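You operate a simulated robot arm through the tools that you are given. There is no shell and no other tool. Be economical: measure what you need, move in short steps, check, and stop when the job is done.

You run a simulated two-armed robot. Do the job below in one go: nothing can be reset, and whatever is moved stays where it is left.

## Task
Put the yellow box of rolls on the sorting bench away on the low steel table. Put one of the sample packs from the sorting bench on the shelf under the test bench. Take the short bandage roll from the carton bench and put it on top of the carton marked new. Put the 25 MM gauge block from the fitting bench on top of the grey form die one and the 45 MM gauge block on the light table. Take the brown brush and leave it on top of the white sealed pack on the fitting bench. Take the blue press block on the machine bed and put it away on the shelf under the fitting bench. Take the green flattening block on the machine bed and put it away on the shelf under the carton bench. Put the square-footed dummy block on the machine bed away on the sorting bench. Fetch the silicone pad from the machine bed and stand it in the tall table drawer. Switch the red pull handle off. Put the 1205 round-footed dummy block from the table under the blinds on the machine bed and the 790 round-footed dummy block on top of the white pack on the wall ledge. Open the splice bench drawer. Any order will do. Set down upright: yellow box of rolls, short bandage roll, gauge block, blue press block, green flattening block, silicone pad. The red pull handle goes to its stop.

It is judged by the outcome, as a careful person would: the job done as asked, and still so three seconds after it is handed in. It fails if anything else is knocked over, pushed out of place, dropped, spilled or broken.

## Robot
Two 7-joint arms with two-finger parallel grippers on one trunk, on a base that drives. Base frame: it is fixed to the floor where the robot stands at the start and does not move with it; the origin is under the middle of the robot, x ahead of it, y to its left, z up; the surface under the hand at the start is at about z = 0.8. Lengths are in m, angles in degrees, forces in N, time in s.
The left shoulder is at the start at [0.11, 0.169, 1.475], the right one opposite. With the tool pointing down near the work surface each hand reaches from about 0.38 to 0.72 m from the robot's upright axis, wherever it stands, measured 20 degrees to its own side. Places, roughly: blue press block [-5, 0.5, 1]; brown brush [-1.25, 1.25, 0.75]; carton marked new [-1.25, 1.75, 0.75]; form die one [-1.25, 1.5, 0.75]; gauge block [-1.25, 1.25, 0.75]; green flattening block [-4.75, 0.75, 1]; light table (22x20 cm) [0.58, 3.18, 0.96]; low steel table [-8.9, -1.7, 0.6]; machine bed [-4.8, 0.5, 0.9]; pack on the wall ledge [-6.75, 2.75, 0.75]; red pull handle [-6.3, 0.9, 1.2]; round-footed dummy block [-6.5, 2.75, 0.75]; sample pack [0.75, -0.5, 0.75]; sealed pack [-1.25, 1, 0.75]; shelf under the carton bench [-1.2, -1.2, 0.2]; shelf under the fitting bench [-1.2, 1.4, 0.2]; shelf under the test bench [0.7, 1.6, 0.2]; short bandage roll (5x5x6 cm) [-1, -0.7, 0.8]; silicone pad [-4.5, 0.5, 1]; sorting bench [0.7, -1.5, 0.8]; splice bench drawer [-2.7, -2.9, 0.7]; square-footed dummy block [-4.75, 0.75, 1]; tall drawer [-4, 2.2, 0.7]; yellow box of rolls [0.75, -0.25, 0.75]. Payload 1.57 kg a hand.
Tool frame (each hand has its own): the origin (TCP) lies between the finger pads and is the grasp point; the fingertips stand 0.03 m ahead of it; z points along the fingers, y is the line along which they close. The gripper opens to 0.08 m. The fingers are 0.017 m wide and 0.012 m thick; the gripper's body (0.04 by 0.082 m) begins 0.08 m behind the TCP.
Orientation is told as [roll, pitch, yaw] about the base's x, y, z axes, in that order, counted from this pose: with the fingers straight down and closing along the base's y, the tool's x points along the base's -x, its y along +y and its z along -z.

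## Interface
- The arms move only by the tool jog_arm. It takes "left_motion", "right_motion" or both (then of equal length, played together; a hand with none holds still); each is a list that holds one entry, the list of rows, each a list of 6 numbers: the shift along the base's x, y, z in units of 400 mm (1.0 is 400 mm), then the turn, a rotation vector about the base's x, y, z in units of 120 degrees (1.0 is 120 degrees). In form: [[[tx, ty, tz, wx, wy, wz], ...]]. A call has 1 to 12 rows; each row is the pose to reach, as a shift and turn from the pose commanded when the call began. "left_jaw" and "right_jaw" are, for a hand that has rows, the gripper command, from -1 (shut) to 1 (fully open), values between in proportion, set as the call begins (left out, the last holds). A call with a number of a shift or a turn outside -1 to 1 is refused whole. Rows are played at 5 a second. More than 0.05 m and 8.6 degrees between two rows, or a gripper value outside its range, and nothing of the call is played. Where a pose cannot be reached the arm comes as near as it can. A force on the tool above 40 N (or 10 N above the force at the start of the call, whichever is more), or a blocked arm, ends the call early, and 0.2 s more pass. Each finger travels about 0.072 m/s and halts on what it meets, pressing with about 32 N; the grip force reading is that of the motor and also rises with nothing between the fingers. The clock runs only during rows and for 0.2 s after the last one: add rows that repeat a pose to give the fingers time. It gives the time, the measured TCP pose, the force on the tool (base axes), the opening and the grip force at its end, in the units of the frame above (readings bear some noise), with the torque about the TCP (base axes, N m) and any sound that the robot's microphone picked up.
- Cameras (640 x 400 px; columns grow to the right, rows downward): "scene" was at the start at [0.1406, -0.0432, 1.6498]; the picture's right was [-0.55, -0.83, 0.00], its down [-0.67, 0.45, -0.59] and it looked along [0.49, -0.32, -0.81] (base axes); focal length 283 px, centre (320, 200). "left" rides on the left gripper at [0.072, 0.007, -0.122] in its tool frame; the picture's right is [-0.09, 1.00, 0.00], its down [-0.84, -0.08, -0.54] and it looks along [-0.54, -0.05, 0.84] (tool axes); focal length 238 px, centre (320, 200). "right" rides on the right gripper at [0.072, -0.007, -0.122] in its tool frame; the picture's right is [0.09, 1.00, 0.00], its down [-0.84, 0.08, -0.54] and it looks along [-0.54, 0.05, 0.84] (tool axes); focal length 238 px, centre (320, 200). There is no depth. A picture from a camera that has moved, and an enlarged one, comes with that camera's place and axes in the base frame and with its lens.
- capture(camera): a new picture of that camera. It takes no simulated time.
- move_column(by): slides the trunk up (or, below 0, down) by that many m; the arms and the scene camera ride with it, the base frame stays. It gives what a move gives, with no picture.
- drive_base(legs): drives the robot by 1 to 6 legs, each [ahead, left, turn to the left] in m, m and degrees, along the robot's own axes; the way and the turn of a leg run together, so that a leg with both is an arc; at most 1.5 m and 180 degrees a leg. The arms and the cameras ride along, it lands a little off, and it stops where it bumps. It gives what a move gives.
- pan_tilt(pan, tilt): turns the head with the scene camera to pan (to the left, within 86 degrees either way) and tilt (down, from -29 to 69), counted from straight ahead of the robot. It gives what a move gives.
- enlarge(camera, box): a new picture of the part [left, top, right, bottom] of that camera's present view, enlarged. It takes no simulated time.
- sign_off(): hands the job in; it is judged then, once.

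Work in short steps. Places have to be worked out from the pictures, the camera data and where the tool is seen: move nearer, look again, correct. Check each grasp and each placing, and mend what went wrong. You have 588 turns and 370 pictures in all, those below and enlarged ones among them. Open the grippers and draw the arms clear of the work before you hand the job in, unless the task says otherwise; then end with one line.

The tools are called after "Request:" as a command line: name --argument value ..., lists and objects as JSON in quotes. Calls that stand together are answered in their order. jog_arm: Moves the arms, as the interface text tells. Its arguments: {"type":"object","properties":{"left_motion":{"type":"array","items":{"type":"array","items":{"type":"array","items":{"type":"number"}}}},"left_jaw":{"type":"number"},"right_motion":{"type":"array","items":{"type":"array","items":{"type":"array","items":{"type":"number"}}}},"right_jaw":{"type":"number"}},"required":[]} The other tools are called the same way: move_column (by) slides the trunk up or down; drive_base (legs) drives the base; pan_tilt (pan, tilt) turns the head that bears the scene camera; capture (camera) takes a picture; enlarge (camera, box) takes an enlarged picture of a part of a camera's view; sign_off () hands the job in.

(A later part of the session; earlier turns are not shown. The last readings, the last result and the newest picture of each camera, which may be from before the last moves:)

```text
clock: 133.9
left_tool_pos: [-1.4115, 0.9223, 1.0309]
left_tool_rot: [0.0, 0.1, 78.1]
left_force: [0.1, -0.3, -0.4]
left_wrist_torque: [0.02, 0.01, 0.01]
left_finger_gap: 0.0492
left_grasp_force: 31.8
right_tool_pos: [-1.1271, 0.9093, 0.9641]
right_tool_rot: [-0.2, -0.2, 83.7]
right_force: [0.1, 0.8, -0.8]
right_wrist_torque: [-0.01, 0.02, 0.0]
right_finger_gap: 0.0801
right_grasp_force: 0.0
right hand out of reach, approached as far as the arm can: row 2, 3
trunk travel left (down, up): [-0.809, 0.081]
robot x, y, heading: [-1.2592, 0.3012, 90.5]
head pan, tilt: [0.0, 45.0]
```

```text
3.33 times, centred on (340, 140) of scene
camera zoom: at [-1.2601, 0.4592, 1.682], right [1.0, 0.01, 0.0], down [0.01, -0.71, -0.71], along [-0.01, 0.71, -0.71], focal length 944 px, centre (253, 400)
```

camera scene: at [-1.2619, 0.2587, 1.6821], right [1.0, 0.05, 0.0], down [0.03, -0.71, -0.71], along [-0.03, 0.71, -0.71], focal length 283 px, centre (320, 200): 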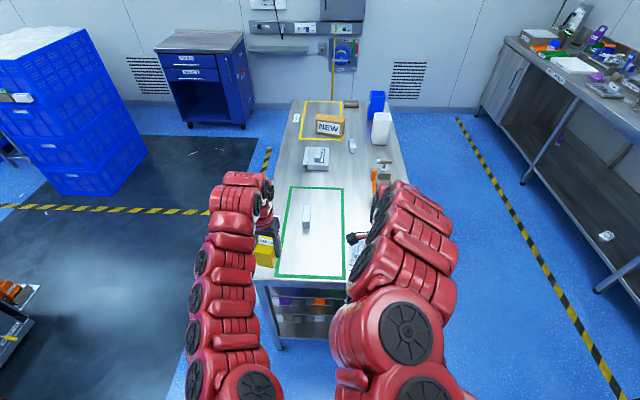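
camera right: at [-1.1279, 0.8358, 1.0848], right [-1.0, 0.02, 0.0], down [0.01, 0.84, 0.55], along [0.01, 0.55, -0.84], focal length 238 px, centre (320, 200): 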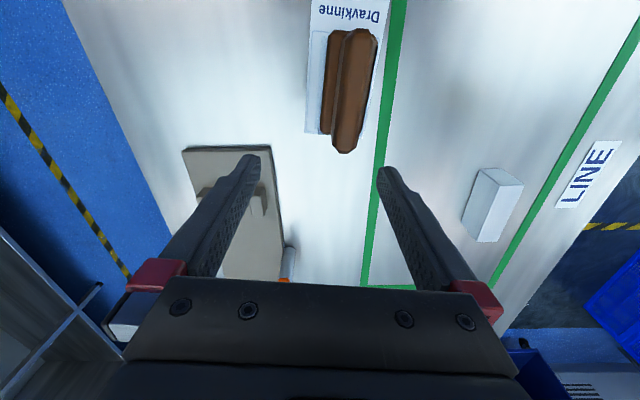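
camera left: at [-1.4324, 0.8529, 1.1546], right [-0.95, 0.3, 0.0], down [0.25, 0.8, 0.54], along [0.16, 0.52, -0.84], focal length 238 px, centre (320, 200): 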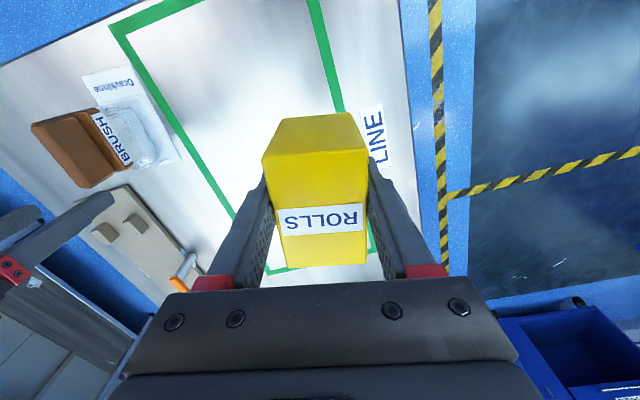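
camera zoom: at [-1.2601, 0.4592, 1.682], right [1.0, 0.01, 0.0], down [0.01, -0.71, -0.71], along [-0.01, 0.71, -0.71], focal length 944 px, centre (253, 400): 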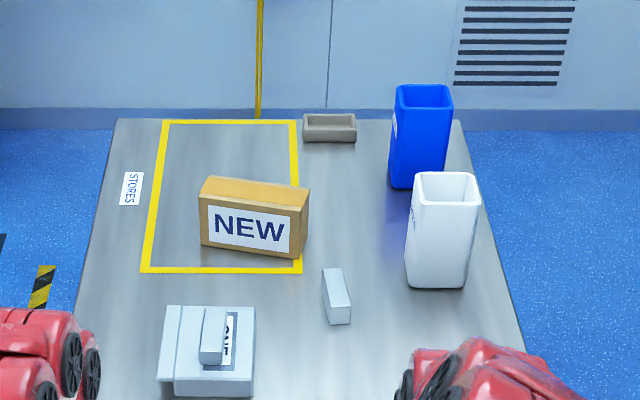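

The brush is upright on the pack (the label side is just lower). I back out and move to the west side of the bench to read and pick up the white block.

Request:
drive_base --legs '[[-0.15, 0, 0], [0, 0.68, 0]]'

Request:
pan_tilt --pan -25 --tilt 40

Request:
capture --camera "scene"

```text
clock: 138.7
left_tool_pos: [-2.0997, 0.7647, 1.0324]
left_tool_rot: [0.0, 0.0, 78.0]
left_force: [-0.8, -0.2, -1.0]
left_wrist_torque: [0.03, 0.0, -0.03]
left_finger_gap: 0.0494
left_grasp_force: 31.9
right_tool_pos: [-1.816, 0.7527, 0.9639]
right_tool_rot: [0.0, -0.3, 83.9]
right_force: [-0.4, -0.4, 0.0]
right_wrist_torque: [0.01, 0.01, 0.04]
right_finger_gap: 0.0801
right_grasp_force: 0.1
trunk travel left (down, up): [-0.809, 0.081]
robot x, y, heading: [-1.9461, 0.1436, 90.8]
head pan, tilt: [0.0, 45.0]
```

```text
clock: 139.6
left_tool_pos: [-2.0992, 0.7651, 1.033]
left_tool_rot: [0.0, 0.1, 78.1]
left_force: [-0.1, -0.5, -0.5]
left_wrist_torque: [0.0, 0.01, 0.02]
left_finger_gap: 0.0494
left_grasp_force: 31.3
right_tool_pos: [-1.8167, 0.7526, 0.9629]
right_tool_rot: [0.0, -0.3, 83.8]
right_force: [-0.3, -0.2, -0.2]
right_wrist_torque: [0.0, 0.0, 0.0]
right_finger_gap: 0.0798
right_grasp_force: 0.1
trunk travel left (down, up): [-0.809, 0.081]
robot x, y, heading: [-1.9461, 0.1411, 90.2]
head pan, tilt: [-25.0, 40.0]
```

```text
309 pictures are left
camera scene: at [-1.9124, 0.2981, 1.6893], right [0.91, -0.41, 0.0], down [-0.26, -0.59, -0.77], along [0.32, 0.7, -0.64], focal length 283 px, centre (320, 200)
```

scene: 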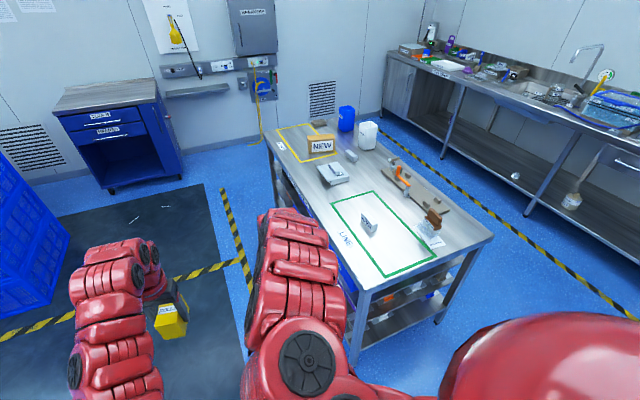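

Request:
enlarge --camera "scene" --box '[330, 180, 460, 270]'

```text
4.44 times, centred on (395, 225) of scene
camera zoom: at [-1.9124, 0.2981, 1.6893], right [0.91, -0.41, 0.0], down [-0.26, -0.59, -0.77], along [0.32, 0.7, -0.64], focal length 1259 px, centre (-13, 89)
```

zoom: 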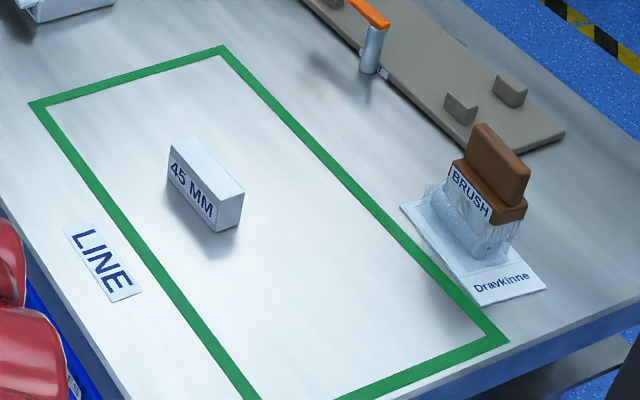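

It is the 45 MM block, at about (-1.345,1.027). I approach from the y-end again, where the hand orientation already suits.

Request:
drive_base --legs '[[0, -0.46, 0], [0.26, 0, 0]]'

Request:
capture --camera "right"

```text
clock: 143.8
left_tool_pos: [-1.651, 1.0273, 1.0332]
left_tool_rot: [0.0, 0.0, 78.5]
left_force: [-0.1, -0.1, -0.6]
left_wrist_torque: [-0.01, -0.03, 0.0]
left_finger_gap: 0.0495
left_grasp_force: 32.5
right_tool_pos: [-1.3675, 1.017, 0.9647]
right_tool_rot: [-0.1, -0.4, 84.2]
right_force: [0.1, -0.2, 0.2]
right_wrist_torque: [0.0, 0.02, -0.02]
right_finger_gap: 0.0799
right_grasp_force: 0.0
trunk travel left (down, up): [-0.809, 0.081]
robot x, y, heading: [-1.4894, 0.4052, 90.9]
head pan, tilt: [-25.0, 40.0]
```

```text
307 pictures are left
camera right: at [-1.3678, 0.9434, 1.0853], right [-1.0, 0.01, 0.0], down [0.01, 0.84, 0.55], along [0.01, 0.55, -0.84], focal length 238 px, centre (320, 200)
```

right: 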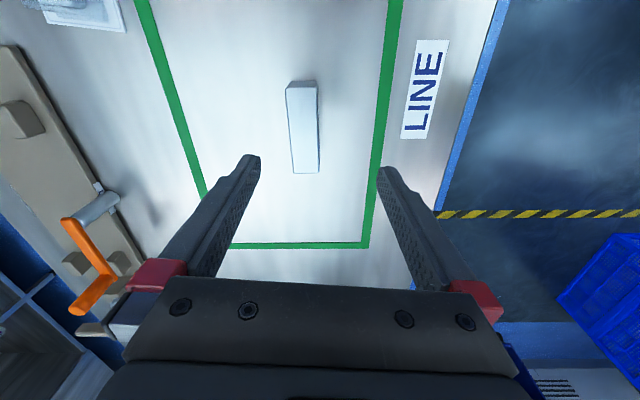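

Request:
jog_arm --right_motion '[[[0.02, 0.005, -0.06, 0, 0, 0.025], [0.043, 0.008, -0.12, 0, 0, 0.05], [0.043, 0.008, -0.2, 0, 0, 0.05], [0.043, 0.008, -0.28, 0, 0, 0.05]]]'

Request:
jog_arm --right_motion '[[[0, 0, 0, 0, 0, 0], [0, 0, 0, 0, 0, 0], [0, 0, 0, 0, 0, 0], [0, 0, 0, 0, 0, 0]]]' --right_jaw -1

Request:
jog_arm --right_motion '[[[0, 0, 0.08, 0, 0, 0], [0, 0, 0.18, 0, 0, 0], [0, 0, 0.26, 0, 0, 0]]]'

Request:
capture --camera "right"

```text
clock: 144.8
left_tool_pos: [-1.6525, 1.0273, 1.0323]
left_tool_rot: [0.1, 0.1, 78.5]
left_force: [0.0, 0.4, -0.7]
left_wrist_torque: [0.01, 0.0, 0.01]
left_finger_gap: 0.0494
left_grasp_force: 31.5
right_tool_pos: [-1.3501, 1.0206, 0.8487]
right_tool_rot: [-0.1, -0.2, 90.3]
right_force: [-0.8, 0.5, 0.9]
right_wrist_torque: [0.0, -0.03, -0.02]
right_finger_gap: 0.0799
right_grasp_force: 0.0
trunk travel left (down, up): [-0.809, 0.081]
robot x, y, heading: [-1.4901, 0.4104, 90.9]
head pan, tilt: [-25.0, 40.0]
```

```text
clock: 145.8
left_tool_pos: [-1.6515, 1.0286, 1.0325]
left_tool_rot: [-0.1, 0.1, 78.4]
left_force: [-0.8, 0.7, -1.1]
left_wrist_torque: [0.01, -0.04, 0.01]
left_finger_gap: 0.0493
left_grasp_force: 32.0
right_tool_pos: [-1.3481, 1.0213, 0.8505]
right_tool_rot: [-0.2, -0.2, 90.1]
right_force: [0.2, 0.2, -0.9]
right_wrist_torque: [-0.03, 0.04, 0.0]
right_finger_gap: 0.0297
right_grasp_force: 32.1
trunk travel left (down, up): [-0.809, 0.081]
robot x, y, heading: [-1.493, 0.4035, 91.2]
head pan, tilt: [-25.0, 40.0]
```

```text
clock: 146.6
left_tool_pos: [-1.6524, 1.0287, 1.0332]
left_tool_rot: [0.0, 0.1, 78.5]
left_force: [-0.9, -0.4, 0.3]
left_wrist_torque: [0.01, -0.03, 0.0]
left_finger_gap: 0.0494
left_grasp_force: 32.4
right_tool_pos: [-1.351, 1.0254, 0.9526]
right_tool_rot: [-0.2, -0.3, 90.2]
right_force: [0.3, 0.3, -3.7]
right_wrist_torque: [0.0, 0.0, 0.01]
right_finger_gap: 0.0295
right_grasp_force: 31.8
right hand out of reach, approached as far as the arm can: row 3
trunk travel left (down, up): [-0.809, 0.081]
robot x, y, heading: [-1.4961, 0.4092, 91.2]
head pan, tilt: [-25.0, 40.0]
```

```text
306 pictures are left
camera right: at [-1.3434, 0.9504, 1.0737], right [-1.0, -0.09, 0.0], down [-0.08, 0.83, 0.55], along [-0.05, 0.54, -0.84], focal length 238 px, centre (320, 200)
```

right: 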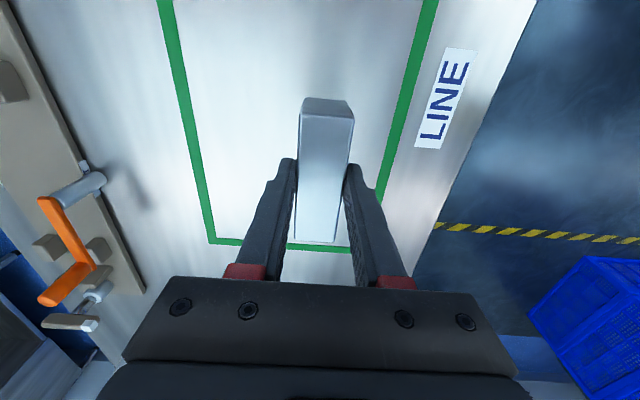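

Held. I raise the trunk and drive round through the gap and up the aisle toward the light table.

Request:
move_column --by 0.08

Request:
drive_base --legs '[[-0.3, 0, -1], [0, -1.25, 0], [1.5, 0, 0], [0.9, 0, 0]]'

Request:
pan_tilt --pan -45 --tilt 35

Request:
capture --camera "scene"

```text
clock: 147.8
left_tool_pos: [-1.6513, 1.0279, 1.1113]
left_tool_rot: [0.0, 0.1, 78.5]
left_force: [-0.2, -0.5, -0.9]
left_wrist_torque: [-0.02, 0.0, -0.02]
left_finger_gap: 0.0492
left_grasp_force: 32.2
right_tool_pos: [-1.3496, 1.0257, 1.0313]
right_tool_rot: [-0.1, -0.3, 90.3]
right_force: [0.0, 0.1, -3.6]
right_wrist_torque: [-0.05, -0.03, -0.03]
right_finger_gap: 0.0298
right_grasp_force: 32.1
trunk travel left (down, up): [-0.889, 0.001]
robot x, y, heading: [-1.4936, 0.4095, 90.9]
head pan, tilt: [-25.0, 40.0]
```

```text
clock: 167.2
left_tool_pos: [-0.3621, 3.1435, 1.1128]
left_tool_rot: [-0.1, 0.0, 77.2]
left_force: [0.5, -0.3, -1.0]
left_wrist_torque: [0.02, -0.01, 0.0]
left_finger_gap: 0.0492
left_grasp_force: 32.3
right_tool_pos: [-0.0609, 3.1322, 1.0317]
right_tool_rot: [0.0, -0.2, 89.0]
right_force: [-0.2, -0.2, -3.0]
right_wrist_torque: [-0.02, 0.01, -0.02]
right_finger_gap: 0.0293
right_grasp_force: 32.1
trunk travel left (down, up): [-0.889, 0.001]
robot x, y, heading: [-0.2188, 2.5169, 89.8]
head pan, tilt: [-25.0, 40.0]
```

```text
clock: 168.0
left_tool_pos: [-0.3618, 3.1433, 1.1123]
left_tool_rot: [-0.1, 0.1, 77.2]
left_force: [-0.2, 0.7, -0.5]
left_wrist_torque: [-0.03, -0.01, 0.0]
left_finger_gap: 0.0494
left_grasp_force: 32.1
right_tool_pos: [-0.0626, 3.1342, 1.0319]
right_tool_rot: [-0.1, -0.2, 88.9]
right_force: [0.2, 0.3, -3.6]
right_wrist_torque: [-0.03, 0.01, -0.01]
right_finger_gap: 0.0298
right_grasp_force: 31.8
trunk travel left (down, up): [-0.889, 0.001]
robot x, y, heading: [-0.2165, 2.5221, 90.1]
head pan, tilt: [-45.0, 35.0]
```

```text
305 pictures are left
camera scene: at [-0.156, 2.6594, 1.7768], right [0.7, -0.71, 0.0], down [-0.41, -0.4, -0.82], along [0.58, 0.58, -0.57], focal length 283 px, centre (320, 200)
```

scene: 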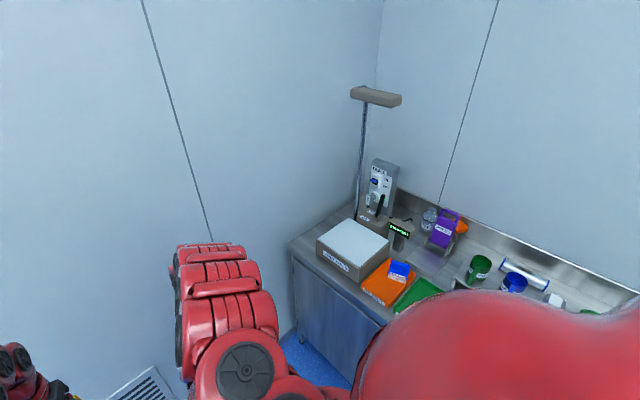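

The light table top is about (0.56,3.18) at z≈0.96, close to the wall at y≈3.5. I retract the left hand, then turn to heading ≈50° so the left arm stays off the wall.

Request:
jog_arm --left_motion '[[[0.01, -0.04, -0.1, 0, 0, 0], [0.02, -0.1, -0.2, 0, 0, 0], [0.03, -0.2, -0.27, 0, 0, 0], [0.045, -0.3, -0.33, 0, 0, 0], [0.06, -0.4, -0.38, 0, 0, 0], [0.06, -0.43, -0.4, 0, 0, 0]]]'

Request:
drive_base --legs '[[0, 0, -40]]'

Request:
pan_tilt --pan 0 --tilt 45

Request:
capture --camera "scene"

```text
clock: 169.4
left_tool_pos: [-0.3373, 2.9715, 0.9528]
left_tool_rot: [0.1, -0.1, 77.1]
left_force: [0.1, -1.3, -0.6]
left_wrist_torque: [0.03, 0.0, 0.0]
left_finger_gap: 0.0494
left_grasp_force: 32.1
right_tool_pos: [-0.0609, 3.1321, 1.0324]
right_tool_rot: [-0.1, -0.3, 88.9]
right_force: [0.7, 0.2, -3.1]
right_wrist_torque: [0.03, 0.01, 0.03]
right_finger_gap: 0.0297
right_grasp_force: 32.2
trunk travel left (down, up): [-0.889, 0.001]
robot x, y, heading: [-0.2176, 2.5165, 89.7]
head pan, tilt: [-45.0, 35.0]
```

```text
clock: 171.7
left_tool_pos: [-0.0137, 2.9402, 0.9511]
left_tool_rot: [-0.1, 0.1, 36.7]
left_force: [0.3, 0.2, 0.1]
left_wrist_torque: [0.01, 0.04, 0.0]
left_finger_gap: 0.0491
left_grasp_force: 31.6
right_tool_pos: [0.3009, 2.8826, 1.0316]
right_tool_rot: [-0.2, -0.3, 48.2]
right_force: [-0.6, 0.2, -3.0]
right_wrist_torque: [-0.06, 0.03, 0.01]
right_finger_gap: 0.0295
right_grasp_force: 32.0
trunk travel left (down, up): [-0.889, 0.001]
robot x, y, heading: [-0.2151, 2.5202, 49.4]
head pan, tilt: [-45.0, 35.0]
```

```text
clock: 172.8
left_tool_pos: [-0.0136, 2.9411, 0.9514]
left_tool_rot: [0.0, 0.1, 36.7]
left_force: [0.5, 1.0, -0.7]
left_wrist_torque: [0.02, -0.02, 0.02]
left_finger_gap: 0.0494
left_grasp_force: 31.6
right_tool_pos: [0.3005, 2.8833, 1.0323]
right_tool_rot: [-0.1, -0.4, 48.3]
right_force: [-0.8, -0.1, -3.4]
right_wrist_torque: [-0.02, 0.05, -0.01]
right_finger_gap: 0.0297
right_grasp_force: 31.9
trunk travel left (down, up): [-0.889, 0.001]
robot x, y, heading: [-0.2178, 2.5207, 49.3]
head pan, tilt: [0.0, 45.0]
```

```text
304 pictures are left
camera scene: at [-0.1127, 2.6388, 1.762], right [0.76, -0.65, 0.0], down [-0.46, -0.53, -0.71], along [0.46, 0.53, -0.71], focal length 283 px, centre (320, 200)
```

scene: 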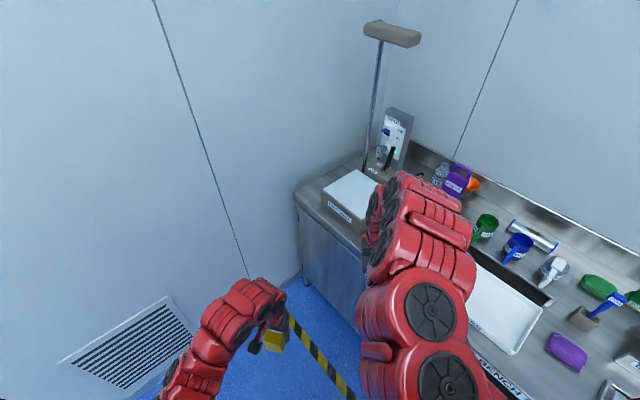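

I raise the right hand a bit, then drive forward toward the light table.

Request:
jog_arm --right_motion '[[[0, 0, 0.06, 0, 0, 0], [0.03, 0.03, 0.12, 0, 0, 0]]]'

Request:
drive_base --legs '[[0.25, 0, 0]]'

Request:
capture --camera "right"

Request:
capture --camera "scene"

```text
clock: 173.4
left_tool_pos: [-0.0132, 2.9401, 0.9509]
left_tool_rot: [0.0, 0.1, 36.6]
left_force: [-0.4, 0.0, -0.1]
left_wrist_torque: [0.02, 0.0, 0.0]
left_finger_gap: 0.0494
left_grasp_force: 31.8
right_tool_pos: [0.3134, 2.897, 1.0789]
right_tool_rot: [-0.1, -0.2, 48.4]
right_force: [0.0, -0.4, -3.2]
right_wrist_torque: [-0.03, 0.02, -0.01]
right_finger_gap: 0.0298
right_grasp_force: 32.0
trunk travel left (down, up): [-0.889, 0.001]
robot x, y, heading: [-0.2182, 2.5227, 49.3]
head pan, tilt: [0.0, 45.0]
```

```text
clock: 175.2
left_tool_pos: [0.1473, 3.126, 0.9509]
left_tool_rot: [0.0, 0.0, 36.6]
left_force: [-0.2, 0.1, -0.5]
left_wrist_torque: [0.01, 0.0, -0.01]
left_finger_gap: 0.0493
left_grasp_force: 31.9
right_tool_pos: [0.4742, 3.0817, 1.0793]
right_tool_rot: [-0.1, -0.3, 48.2]
right_force: [0.0, 0.4, -3.9]
right_wrist_torque: [0.03, -0.02, 0.03]
right_finger_gap: 0.0295
right_grasp_force: 31.7
trunk travel left (down, up): [-0.889, 0.001]
robot x, y, heading: [-0.0585, 2.7007, 49.2]
head pan, tilt: [0.0, 45.0]
```

```text
303 pictures are left
camera right: at [0.4303, 3.0213, 1.2008], right [-0.8, 0.59, 0.0], down [0.5, 0.67, 0.55], along [0.33, 0.44, -0.84], focal length 238 px, centre (320, 200)
```

right: 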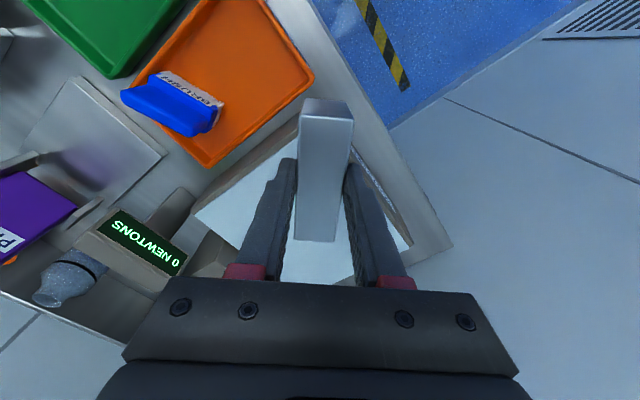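

```text
302 pictures are left
camera scene: at [0.0474, 2.8235, 1.7622], right [0.76, -0.65, 0.0], down [-0.46, -0.53, -0.71], along [0.46, 0.53, -0.71], focal length 283 px, centre (320, 200)
```

scene: 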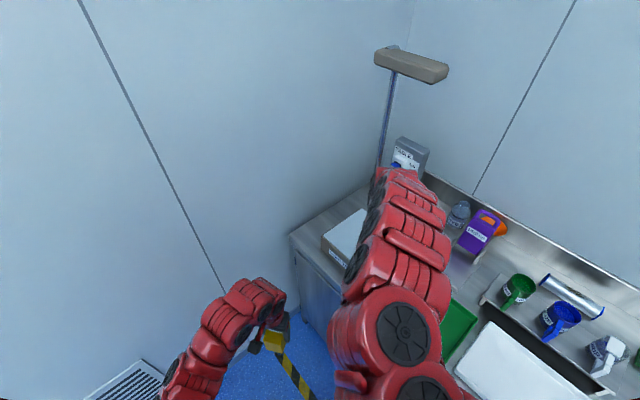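

The light table spans about x 0.47–0.67, y 3.07–3.28. I drive 0.13 further and lower the block onto it.

Request:
drive_base --legs '[[0.13, 0, 0]]'

Request:
capture --camera "right"

```text
clock: 176.5
left_tool_pos: [0.2338, 3.2245, 0.9531]
left_tool_rot: [-0.1, 0.0, 36.5]
left_force: [-0.7, 0.5, -0.7]
left_wrist_torque: [0.0, 0.04, 0.0]
left_finger_gap: 0.0491
left_grasp_force: 32.2
right_tool_pos: [0.5596, 3.1809, 1.0796]
right_tool_rot: [-0.1, -0.3, 48.2]
right_force: [0.8, 0.2, -3.6]
right_wrist_torque: [0.01, -0.01, 0.0]
right_finger_gap: 0.0295
right_grasp_force: 31.9
trunk travel left (down, up): [-0.889, 0.001]
robot x, y, heading: [0.0274, 2.8062, 48.8]
head pan, tilt: [0.0, 45.0]
```

```text
301 pictures are left
camera right: at [0.5166, 3.1206, 1.2011], right [-0.8, 0.59, 0.0], down [0.5, 0.67, 0.55], along [0.33, 0.44, -0.84], focal length 238 px, centre (320, 200)
```

right: 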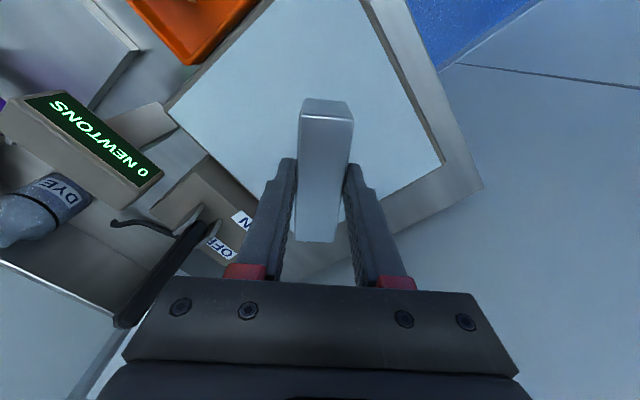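

Request:
jog_arm --right_motion '[[[0.01, 0, -0.07, 0, 0, 0], [0.01, 0, -0.12, 0, 0, 0], [0.01, 0, -0.14, 0, 0, 0], [0.01, 0, -0.15, 0, 0, 0], [0.01, 0, -0.16, 0, 0, 0], [0.01, 0, -0.17, 0, 0, 0], [0.01, 0, -0.18, 0, 0, 0], [0.01, 0, -0.19, 0, 0, 0], [0.01, 0, -0.2, 0, 0, 0]]]'

Request:
capture --camera "right"

```text
clock: 178.5
left_tool_pos: [0.2344, 3.2248, 0.9521]
left_tool_rot: [0.1, 0.0, 36.5]
left_force: [-0.9, -0.6, -0.4]
left_wrist_torque: [-0.02, -0.01, -0.03]
left_finger_gap: 0.0495
left_grasp_force: 32.1
right_tool_pos: [0.5647, 3.1798, 1.0011]
right_tool_rot: [-0.1, -0.5, 48.2]
right_force: [3.4, 0.0, 9.6]
right_wrist_torque: [-0.27, 0.35, 0.01]
right_finger_gap: 0.0296
right_grasp_force: 31.5
trunk travel left (down, up): [-0.889, 0.001]
robot x, y, heading: [0.0269, 2.8044, 49.1]
head pan, tilt: [0.0, 45.0]
```

```text
300 pictures are left
camera right: at [0.5211, 3.1206, 1.1214], right [-0.8, 0.59, 0.0], down [0.5, 0.67, 0.55], along [0.33, 0.44, -0.84], focal length 238 px, centre (320, 200)
```

right: 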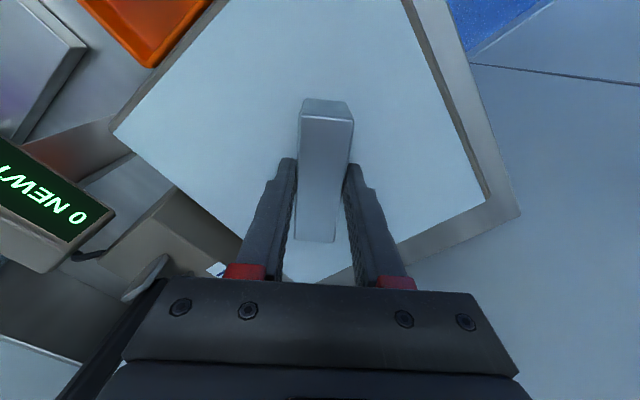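

Contact on the light table, near its centre. I release and lift.

Request:
jog_arm --right_motion '[[[0, 0, 0, 0, 0, 0], [0, 0, 0, 0, 0, 0], [0, 0, 0, 0, 0, 0], [0, 0, 0, 0, 0, 0]]]' --right_jaw 1

Request:
jog_arm --right_motion '[[[0, 0, 0.1, 0, 0, 0], [0, 0, 0.2, 0, 0, 0], [0, 0, 0.24, 0, 0, 0]]]'

Request:
capture --camera "right"

```text
clock: 179.5
left_tool_pos: [0.2339, 3.2259, 0.9512]
left_tool_rot: [0.0, 0.1, 36.5]
left_force: [-0.1, 0.3, -2.0]
left_wrist_torque: [0.02, -0.01, 0.0]
left_finger_gap: 0.0491
left_grasp_force: 31.4
right_tool_pos: [0.5637, 3.181, 0.9995]
right_tool_rot: [-0.1, -0.4, 48.2]
right_force: [0.4, 0.3, 0.5]
right_wrist_torque: [-0.01, -0.03, -0.01]
right_finger_gap: 0.0799
right_grasp_force: 0.1
trunk travel left (down, up): [-0.889, 0.001]
robot x, y, heading: [0.0301, 2.8027, 49.1]
head pan, tilt: [0.0, 45.0]
```

```text
clock: 180.3
left_tool_pos: [0.2343, 3.2259, 0.9515]
left_tool_rot: [0.0, 0.1, 36.5]
left_force: [0.8, 0.2, -0.2]
left_wrist_torque: [0.02, -0.02, 0.01]
left_finger_gap: 0.0493
left_grasp_force: 31.8
right_tool_pos: [0.5646, 3.1794, 1.096]
right_tool_rot: [-0.2, -0.2, 48.2]
right_force: [0.2, -0.7, 0.0]
right_wrist_torque: [0.01, 0.03, 0.01]
right_finger_gap: 0.08
right_grasp_force: 0.1
trunk travel left (down, up): [-0.889, 0.001]
robot x, y, heading: [0.0302, 2.8042, 49.1]
head pan, tilt: [0.0, 45.0]
```

```text
299 pictures are left
camera right: at [0.5217, 3.1213, 1.2164], right [-0.8, 0.6, 0.0], down [0.5, 0.67, 0.54], along [0.33, 0.44, -0.84], focal length 238 px, centre (320, 200)
```

right: 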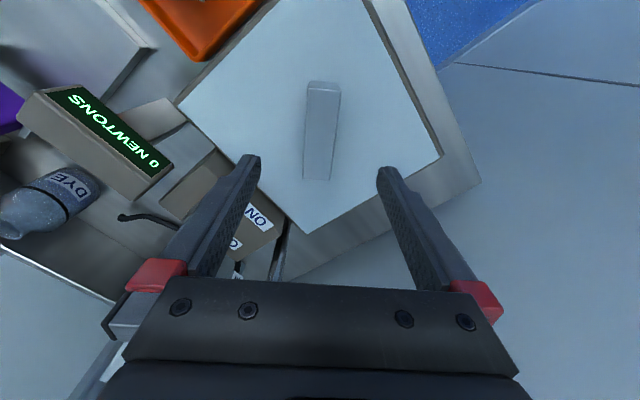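

The 45 MM block stands on the light table. Now I drive back down the aisle to the carton bench for the short bandage roll.

Request:
drive_base --legs '[[-0.4, 0, 0], [0, 0, -139], [1.5, 0, 0], [1.45, 0, 0], [0, 0, -90], [0, 0.3, 0]]'

Request:
pan_tilt --pan 0 --tilt 45

Request:
capture --camera "scene"

```text
clock: 207.8
left_tool_pos: [-0.6015, -0.893, 0.9514]
left_tool_rot: [0.0, 0.2, 169.6]
left_force: [0.6, 0.4, -0.9]
left_wrist_torque: [0.0, 0.01, -0.02]
left_finger_gap: 0.0495
left_grasp_force: 31.3
right_tool_pos: [-0.7957, -0.6216, 1.0942]
right_tool_rot: [-0.1, -0.3, -178.8]
right_force: [-0.2, -0.5, -0.6]
right_wrist_torque: [-0.03, 0.02, -0.01]
right_finger_gap: 0.0799
right_grasp_force: 0.1
trunk travel left (down, up): [-0.889, 0.001]
robot x, y, heading: [-0.1523, -0.7567, -178.0]
head pan, tilt: [0.0, 45.0]
```

```text
clock: 208.4
left_tool_pos: [-0.6033, -0.8927, 0.9508]
left_tool_rot: [0.0, 0.1, 169.6]
left_force: [-1.1, -0.5, -0.6]
left_wrist_torque: [-0.01, 0.02, 0.01]
left_finger_gap: 0.0492
left_grasp_force: 32.1
right_tool_pos: [-0.7949, -0.6217, 1.0957]
right_tool_rot: [-0.1, -0.2, -178.8]
right_force: [0.1, 0.7, 1.1]
right_wrist_torque: [-0.02, -0.01, -0.02]
right_finger_gap: 0.0799
right_grasp_force: 0.1
trunk travel left (down, up): [-0.889, 0.001]
robot x, y, heading: [-0.1526, -0.7561, -178.0]
head pan, tilt: [0.0, 45.0]
```

```text
298 pictures are left
camera scene: at [-0.3159, -0.7645, 1.7621], right [-0.04, 1.0, 0.0], down [0.71, 0.03, -0.71], along [-0.71, -0.03, -0.71], focal length 283 px, centre (320, 200)
```

scene: 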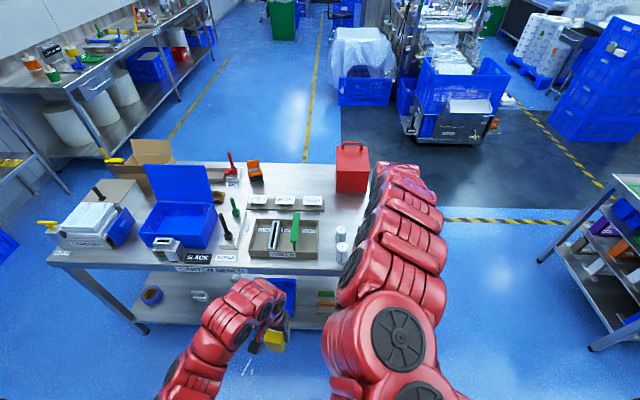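

Request:
enlarge --camera "scene" --box '[180, 130, 380, 290]'

Request:
capture --camera "right"

```text
2.50 times, centred on (280, 210) of scene
camera zoom: at [-0.3159, -0.7645, 1.7621], right [-0.04, 1.0, 0.0], down [0.71, 0.03, -0.71], along [-0.71, -0.03, -0.71], focal length 708 px, centre (420, 175)
```

zoom: 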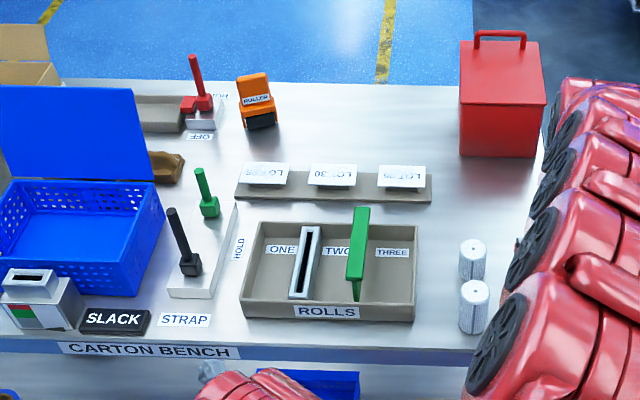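

```text
296 pictures are left
camera right: at [-0.7225, -0.6154, 1.2162], right [0.11, -0.99, 0.0], down [-0.83, -0.1, 0.55], along [-0.54, -0.06, -0.84], focal length 238 px, centre (320, 200)
```

right: 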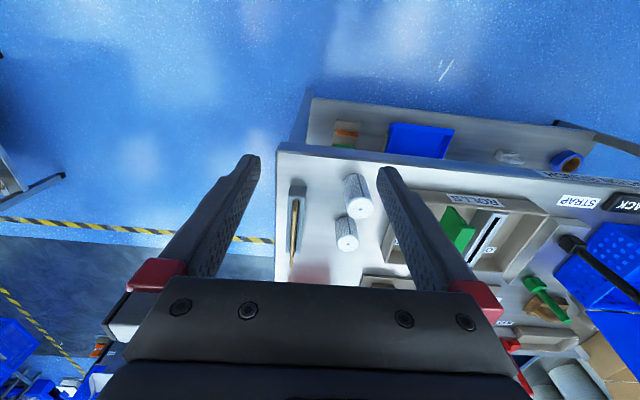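

Request:
enlarge --camera "right" --box '[300, 150, 420, 270]'

Request:
enlarge --camera "scene" --box '[310, 210, 370, 280]'

```text
3.33 times, centred on (360, 210) of right
camera zoom: at [-0.7225, -0.6154, 1.2162], right [0.11, -0.99, 0.0], down [-0.83, -0.1, 0.55], along [-0.54, -0.06, -0.84], focal length 794 px, centre (187, 167)
```

zoom: 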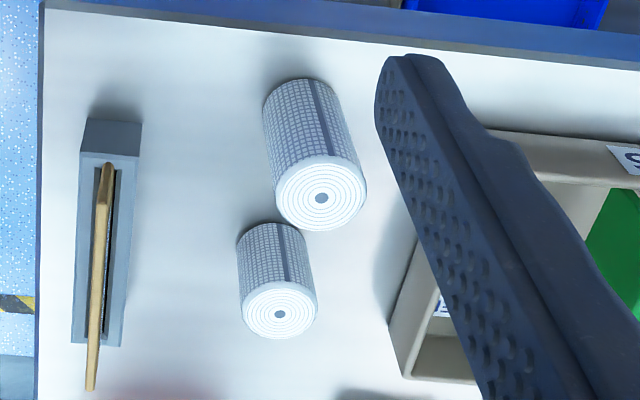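

```text
5.71 times, centred on (340, 245) of scene
camera zoom: at [-0.3159, -0.7645, 1.7621], right [-0.04, 1.0, 0.0], down [0.71, 0.03, -0.71], along [-0.71, -0.03, -0.71], focal length 1619 px, centre (206, -57)
```

zoom: 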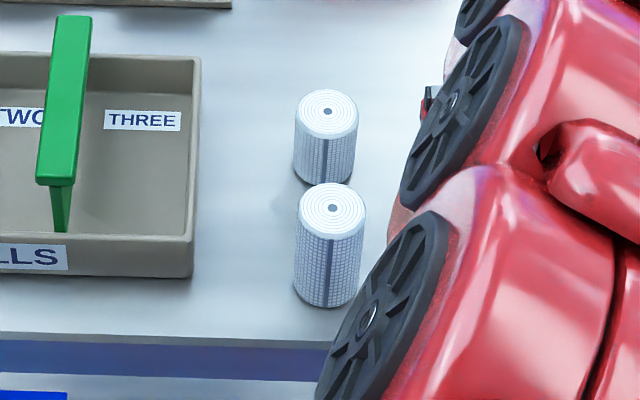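

The short roll is the rear one at about (-1.052,-0.708). I raise and extend the left hand so the box clears the bench items, then drive up.

Request:
jog_arm --left_motion '[[[0, 0, 0.1, 0, 0, 0], [-0.03, -0.01, 0.2, 0, 0, 0], [-0.13, -0.02, 0.26, 0, 0, 0], [-0.23, -0.04, 0.32, 0, 0, 0], [-0.33, -0.05, 0.37, 0, 0, 0], [-0.43, -0.06, 0.4, 0, 0, 0]]]'

Request:
drive_base --legs '[[0, 0.08, 0], [0.27, 0, 0]]'

Request:
capture --camera "right"

```text
clock: 209.8
left_tool_pos: [-0.7765, -0.9139, 1.1107]
left_tool_rot: [-0.2, 0.2, 169.5]
left_force: [-0.2, -0.4, -0.8]
left_wrist_torque: [-0.02, -0.01, -0.01]
left_finger_gap: 0.0495
left_grasp_force: 32.2
left hand out of reach, approached as far as the arm can: row 5
right_tool_pos: [-0.7965, -0.6203, 1.0938]
right_tool_rot: [0.0, -0.2, -178.9]
right_force: [0.4, 0.1, -0.8]
right_wrist_torque: [0.0, 0.02, -0.01]
right_finger_gap: 0.0799
right_grasp_force: 0.0
trunk travel left (down, up): [-0.889, 0.001]
robot x, y, heading: [-0.1539, -0.7576, -178.0]
head pan, tilt: [0.0, 45.0]
```

```text
clock: 212.4
left_tool_pos: [-1.042, -1.0001, 1.1111]
left_tool_rot: [0.0, 0.0, 169.2]
left_force: [0.0, -0.7, -0.2]
left_wrist_torque: [0.02, -0.01, -0.03]
left_finger_gap: 0.0492
left_grasp_force: 31.5
right_tool_pos: [-1.059, -0.7082, 1.0964]
right_tool_rot: [-0.1, -0.2, -179.1]
right_force: [-0.9, 0.5, -0.4]
right_wrist_torque: [-0.02, 0.02, -0.02]
right_finger_gap: 0.0801
right_grasp_force: 0.0
trunk travel left (down, up): [-0.889, 0.001]
robot x, y, heading: [-0.4176, -0.8421, -178.3]
head pan, tilt: [0.0, 45.0]
```

```text
293 pictures are left
camera right: at [-0.9861, -0.7013, 1.2169], right [0.11, -0.99, 0.0], down [-0.83, -0.09, 0.55], along [-0.54, -0.06, -0.84], focal length 238 px, centre (320, 200)
```

right: 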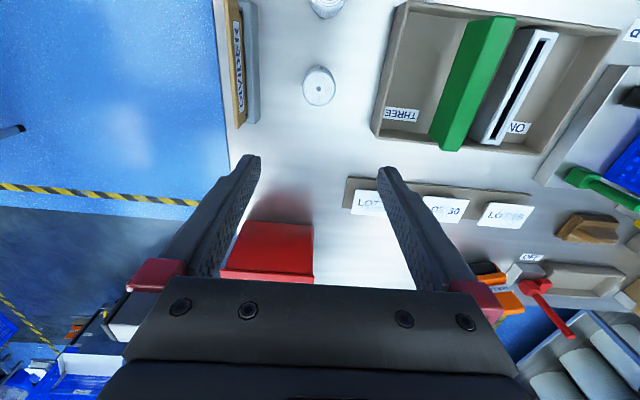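

The roll is directly below at about (-1.036,-0.706). I descend to just above it.

Request:
jog_arm --right_motion '[[[0.015, 0, -0.12, 0, 0, 0], [0.03, 0.002, -0.24, 0, 0, 0], [0.045, 0.004, -0.36, 0, 0, 0], [0.056, 0.006, -0.46, 0, 0, 0]]]'

Request:
capture --camera "right"

```text
clock: 213.4
left_tool_pos: [-1.0425, -1.0014, 1.1097]
left_tool_rot: [0.0, 0.1, 169.2]
left_force: [0.4, 0.7, -0.3]
left_wrist_torque: [-0.02, -0.03, 0.01]
left_finger_gap: 0.0492
left_grasp_force: 32.2
right_tool_pos: [-1.0388, -0.7044, 0.9088]
right_tool_rot: [0.0, -0.1, -179.1]
right_force: [-0.3, -0.5, -0.7]
right_wrist_torque: [-0.01, -0.02, 0.01]
right_finger_gap: 0.0801
right_grasp_force: 0.1
trunk travel left (down, up): [-0.889, 0.001]
robot x, y, heading: [-0.4189, -0.8448, -178.2]
head pan, tilt: [0.0, 45.0]
```

```text
292 pictures are left
camera right: at [-0.9662, -0.6988, 1.0303], right [0.11, -0.99, 0.0], down [-0.83, -0.09, 0.54], along [-0.54, -0.06, -0.84], focal length 238 px, centre (320, 200)
```

right: 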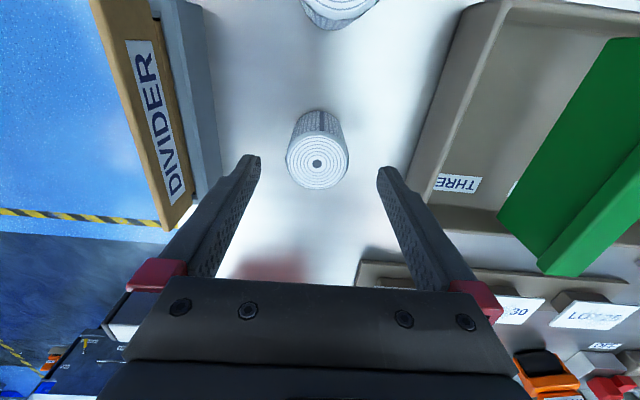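

Request:
jog_arm --right_motion '[[[-0.006, 0, -0.09, 0, 0, 0], [-0.006, 0, -0.165, 0, 0, 0]]]'

Request:
jog_arm --right_motion '[[[0, 0, 0, 0, 0, 0], [0, 0, 0, 0, 0, 0], [0, 0, 0, 0, 0, 0], [0, 0, 0, 0, 0, 0]]]' --right_jaw -1

Request:
jog_arm --right_motion '[[[0, 0, 0.12, 0, 0, 0], [0, 0, 0.24, 0, 0, 0], [0, 0, 0.36, 0, 0, 0], [0, 0, 0.48, 0, 0, 0], [0, 0, 0.56, 0, 0, 0]]]'

Request:
capture --camera "right"

```text
clock: 214.0
left_tool_pos: [-1.039, -1.0002, 1.112]
left_tool_rot: [0.0, 0.1, 169.1]
left_force: [0.1, -0.7, -0.4]
left_wrist_torque: [0.0, -0.04, 0.01]
left_finger_gap: 0.0494
left_grasp_force: 32.2
right_tool_pos: [-1.0349, -0.7042, 0.8499]
right_tool_rot: [-0.1, 0.3, -178.9]
right_force: [11.0, 4.4, 48.8]
right_wrist_torque: [-2.54, -0.1, 0.47]
right_finger_gap: 0.0798
right_grasp_force: 0.0
trunk travel left (down, up): [-0.889, 0.001]
robot x, y, heading: [-0.413, -0.8493, -178.4]
head pan, tilt: [0.0, 45.0]
stopped in row 2 (right hand): the force on the tool passed its limit at 174 N (the readings are from after the stop); the commanded pose is now the measured one
```

```text
clock: 215.0
left_tool_pos: [-1.0418, -1.001, 1.1107]
left_tool_rot: [-0.1, -0.1, 169.3]
left_force: [-0.4, 0.3, -0.7]
left_wrist_torque: [-0.04, 0.0, 0.02]
left_finger_gap: 0.0494
left_grasp_force: 31.9
right_tool_pos: [-1.0384, -0.707, 0.8506]
right_tool_rot: [-0.1, 0.2, -179.0]
right_force: [-3.4, -9.9, 20.4]
right_wrist_torque: [-0.81, 0.25, -0.02]
right_finger_gap: 0.0423
right_grasp_force: 32.3
trunk travel left (down, up): [-0.889, 0.001]
robot x, y, heading: [-0.4197, -0.8444, -178.3]
head pan, tilt: [0.0, 45.0]
```

```text
clock: 216.2
left_tool_pos: [-1.0413, -1.0007, 1.1109]
left_tool_rot: [0.0, -0.2, 169.1]
left_force: [-0.5, 0.0, 0.1]
left_wrist_torque: [0.01, 0.03, -0.01]
left_finger_gap: 0.0493
left_grasp_force: 31.9
right_tool_pos: [-1.0419, -0.7046, 1.0716]
right_tool_rot: [-0.2, 0.7, -179.0]
right_force: [0.5, 0.8, -1.1]
right_wrist_torque: [0.03, 0.05, -0.03]
right_finger_gap: 0.0423
right_grasp_force: 32.2
right hand out of reach, approached as far as the arm can: row 4, 5
trunk travel left (down, up): [-0.889, 0.001]
robot x, y, heading: [-0.4195, -0.8448, -178.6]
head pan, tilt: [0.0, 45.0]
```

```text
291 pictures are left
camera right: at [-0.9708, -0.6987, 1.1947], right [0.11, -0.99, 0.0], down [-0.84, -0.09, 0.53], along [-0.53, -0.06, -0.85], focal length 238 px, centre (320, 200)
```

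right: 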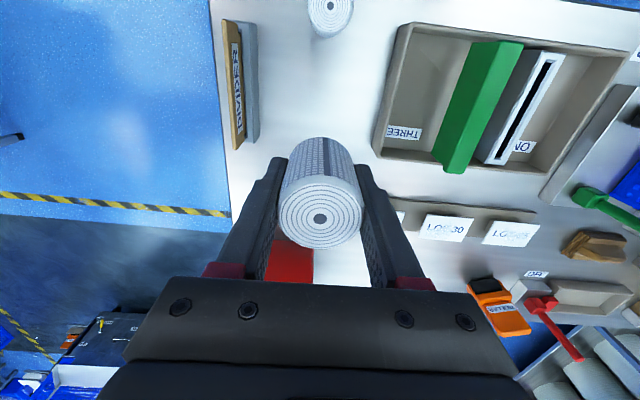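

The roll is held (the carton bench top is about z=0.82, noted). I back off and drive round to the west side of the fitting bench at the NEW carton.

Request:
drive_base --legs '[[-0.25, 0, 0], [0, -0.93, -2], [1.5, 0, 0], [0.27, 0, 0], [0, 0, 179], [0, 1.4, 0]]'

Request:
capture --camera "scene"

```text
clock: 244.7
left_tool_pos: [-1.2421, 1.5715, 1.1095]
left_tool_rot: [0.0, 0.1, -15.8]
left_force: [1.0, 0.8, 0.2]
left_wrist_torque: [0.02, 0.0, -0.04]
left_finger_gap: 0.0492
left_grasp_force: 31.4
right_tool_pos: [-1.2677, 1.2778, 1.07]
right_tool_rot: [-0.1, 0.7, -3.7]
right_force: [0.1, -0.8, 0.0]
right_wrist_torque: [0.01, 0.01, -0.01]
right_finger_gap: 0.0421
right_grasp_force: 32.0
trunk travel left (down, up): [-0.889, 0.001]
robot x, y, heading: [-1.8786, 1.4694, -3.2]
head pan, tilt: [0.0, 45.0]
```

```text
290 pictures are left
camera scene: at [-1.7165, 1.4572, 1.7621], right [-0.05, -1.0, 0.0], down [-0.71, 0.04, -0.71], along [0.71, -0.04, -0.71], focal length 283 px, centre (320, 200)
```

scene: 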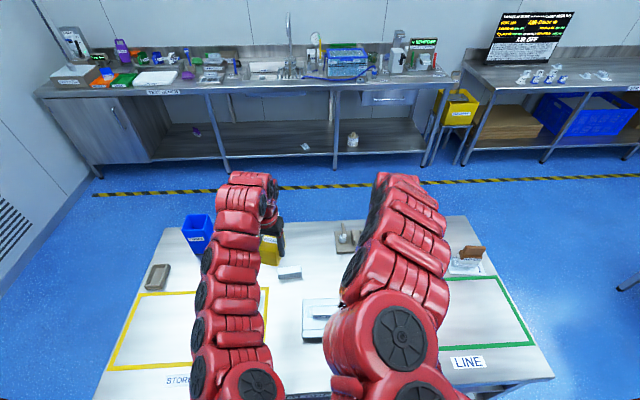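

Request:
drive_base --legs '[[-0.02, 0.42, 3]]'

Request:
capture --camera "right"

Request:
capture --camera "scene"

```text
clock: 247.3
left_tool_pos: [-1.2576, 2.0251, 1.1094]
left_tool_rot: [-0.1, 0.2, -12.6]
left_force: [-0.1, -0.6, -0.2]
left_wrist_torque: [0.03, 0.0, -0.02]
left_finger_gap: 0.0494
left_grasp_force: 31.9
right_tool_pos: [-1.2662, 1.7291, 1.0712]
right_tool_rot: [-0.1, 0.8, -0.5]
right_force: [0.1, -0.4, 0.4]
right_wrist_torque: [0.0, -0.02, -0.02]
right_finger_gap: 0.042
right_grasp_force: 31.9
trunk travel left (down, up): [-0.889, 0.001]
robot x, y, heading: [-1.8859, 1.888, -0.1]
head pan, tilt: [0.0, 45.0]
```

```text
289 pictures are left
camera right: at [-1.3367, 1.7219, 1.193], right [-0.08, 1.0, 0.0], down [0.84, 0.07, 0.53], along [0.53, 0.04, -0.85], focal length 238 px, centre (320, 200)
```

right: 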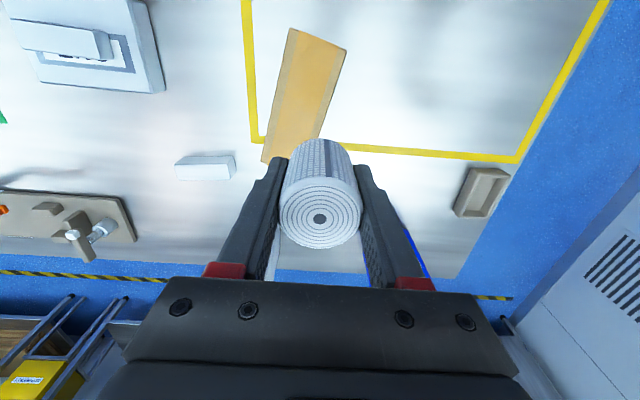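

```text
288 pictures are left
camera scene: at [-1.7247, 1.8847, 1.7621], right [0.0, -1.0, 0.0], down [-0.71, 0.0, -0.71], along [0.71, 0.0, -0.71], focal length 283 px, centre (320, 200)
```

scene: 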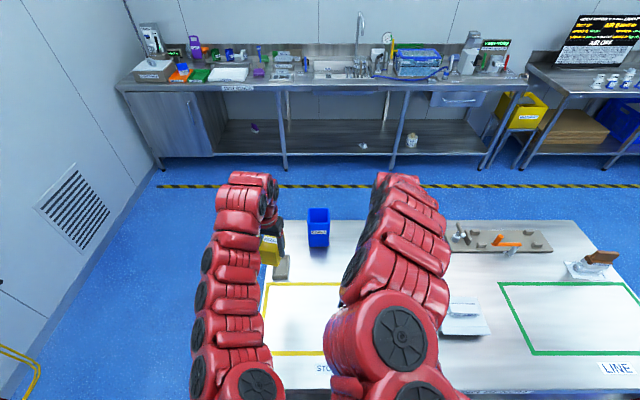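

The carton top is about 6×15 cm, centred near (-1.274,1.701). I centre the roll over it and lower part-way.

Request:
jog_arm --right_motion '[[[-0.02, -0.07, -0.06, 0, 0, -0.05], [-0.02, -0.07, -0.16, 0, 0, -0.1], [-0.02, -0.07, -0.23, 0, 0, -0.115]]]'

Request:
capture --camera "right"

Request:
enlarge --camera "scene" --box '[530, 220, 640, 300]'

```text
clock: 248.1
left_tool_pos: [-1.2586, 2.0269, 1.1092]
left_tool_rot: [-0.1, 0.2, -12.5]
left_force: [0.3, -0.6, -0.8]
left_wrist_torque: [0.0, 0.04, -0.03]
left_finger_gap: 0.0493
left_grasp_force: 32.7
right_tool_pos: [-1.2737, 1.7021, 0.9789]
right_tool_rot: [-0.1, 0.7, -14.3]
right_force: [0.5, 0.0, -0.5]
right_wrist_torque: [-0.02, -0.02, 0.0]
right_finger_gap: 0.0422
right_grasp_force: 31.5
trunk travel left (down, up): [-0.889, 0.001]
robot x, y, heading: [-1.8844, 1.8886, -0.0]
head pan, tilt: [0.0, 45.0]
```

```text
287 pictures are left
camera right: at [-1.3436, 1.7117, 1.1001], right [0.16, 0.99, 0.0], down [0.84, -0.13, 0.53], along [0.53, -0.09, -0.85], focal length 238 px, centre (320, 200)
```

right: 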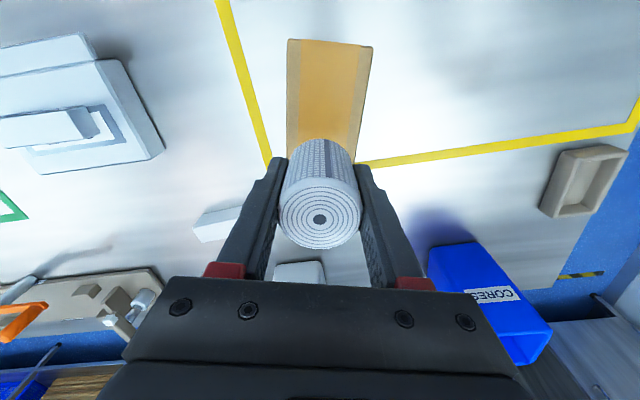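

```text
5.00 times, centred on (585, 260) of scene
camera zoom: at [-1.7243, 1.887, 1.762], right [0.0, -1.0, 0.0], down [-0.71, 0.0, -0.71], along [0.71, 0.0, -0.71], focal length 1416 px, centre (-1005, -100)
```

zoom: 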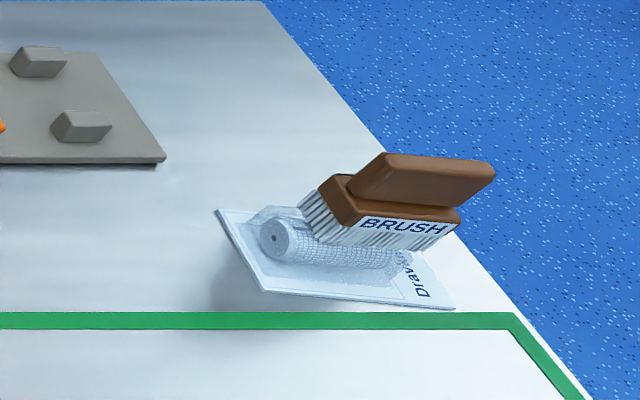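

The roll is well centred over the carton. I lower gently until contact.

Request:
jog_arm --right_motion '[[[0, 0.01, -0.04, 0, 0, 0], [0, 0.01, -0.06, 0, 0, 0], [0, 0.01, -0.075, 0, 0, 0], [0, 0.01, -0.09, 0, 0, 0], [0, 0.01, -0.1, 0, 0, 0], [0, 0.01, -0.11, 0, 0, 0], [0, 0.01, -0.12, 0, 0, 0], [0, 0.01, -0.13, 0, 0, 0], [0, 0.01, -0.14, 0, 0, 0], [0, 0.01, -0.15, 0, 0, 0]]]'

Request:
capture --camera "right"

```text
clock: 250.3
left_tool_pos: [-1.26, 2.0256, 1.1107]
left_tool_rot: [-0.1, 0.1, -12.5]
left_force: [0.3, 0.3, 0.0]
left_wrist_torque: [0.01, 0.03, -0.01]
left_finger_gap: 0.0496
left_grasp_force: 32.4
right_tool_pos: [-1.2762, 1.7073, 0.9205]
right_tool_rot: [-0.2, 0.3, -14.4]
right_force: [1.2, -1.5, 15.0]
right_wrist_torque: [-0.07, -0.05, 0.07]
right_finger_gap: 0.0422
right_grasp_force: 32.4
trunk travel left (down, up): [-0.889, 0.001]
robot x, y, heading: [-1.887, 1.8865, 0.2]
head pan, tilt: [0.0, 45.0]
```

```text
285 pictures are left
camera right: at [-1.3448, 1.716, 1.0433], right [0.16, 0.99, 0.0], down [0.83, -0.13, 0.54], along [0.53, -0.09, -0.84], focal length 238 px, centre (320, 200)
```

right: 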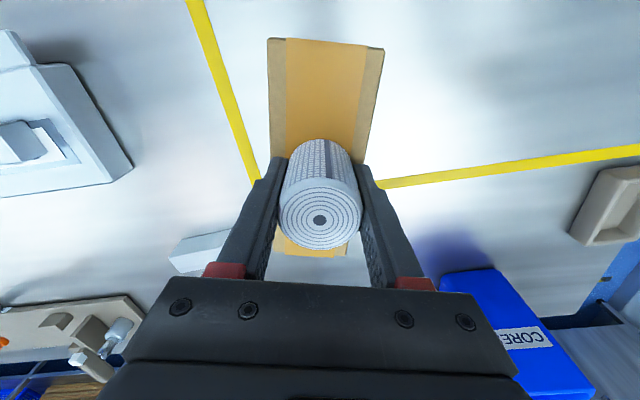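

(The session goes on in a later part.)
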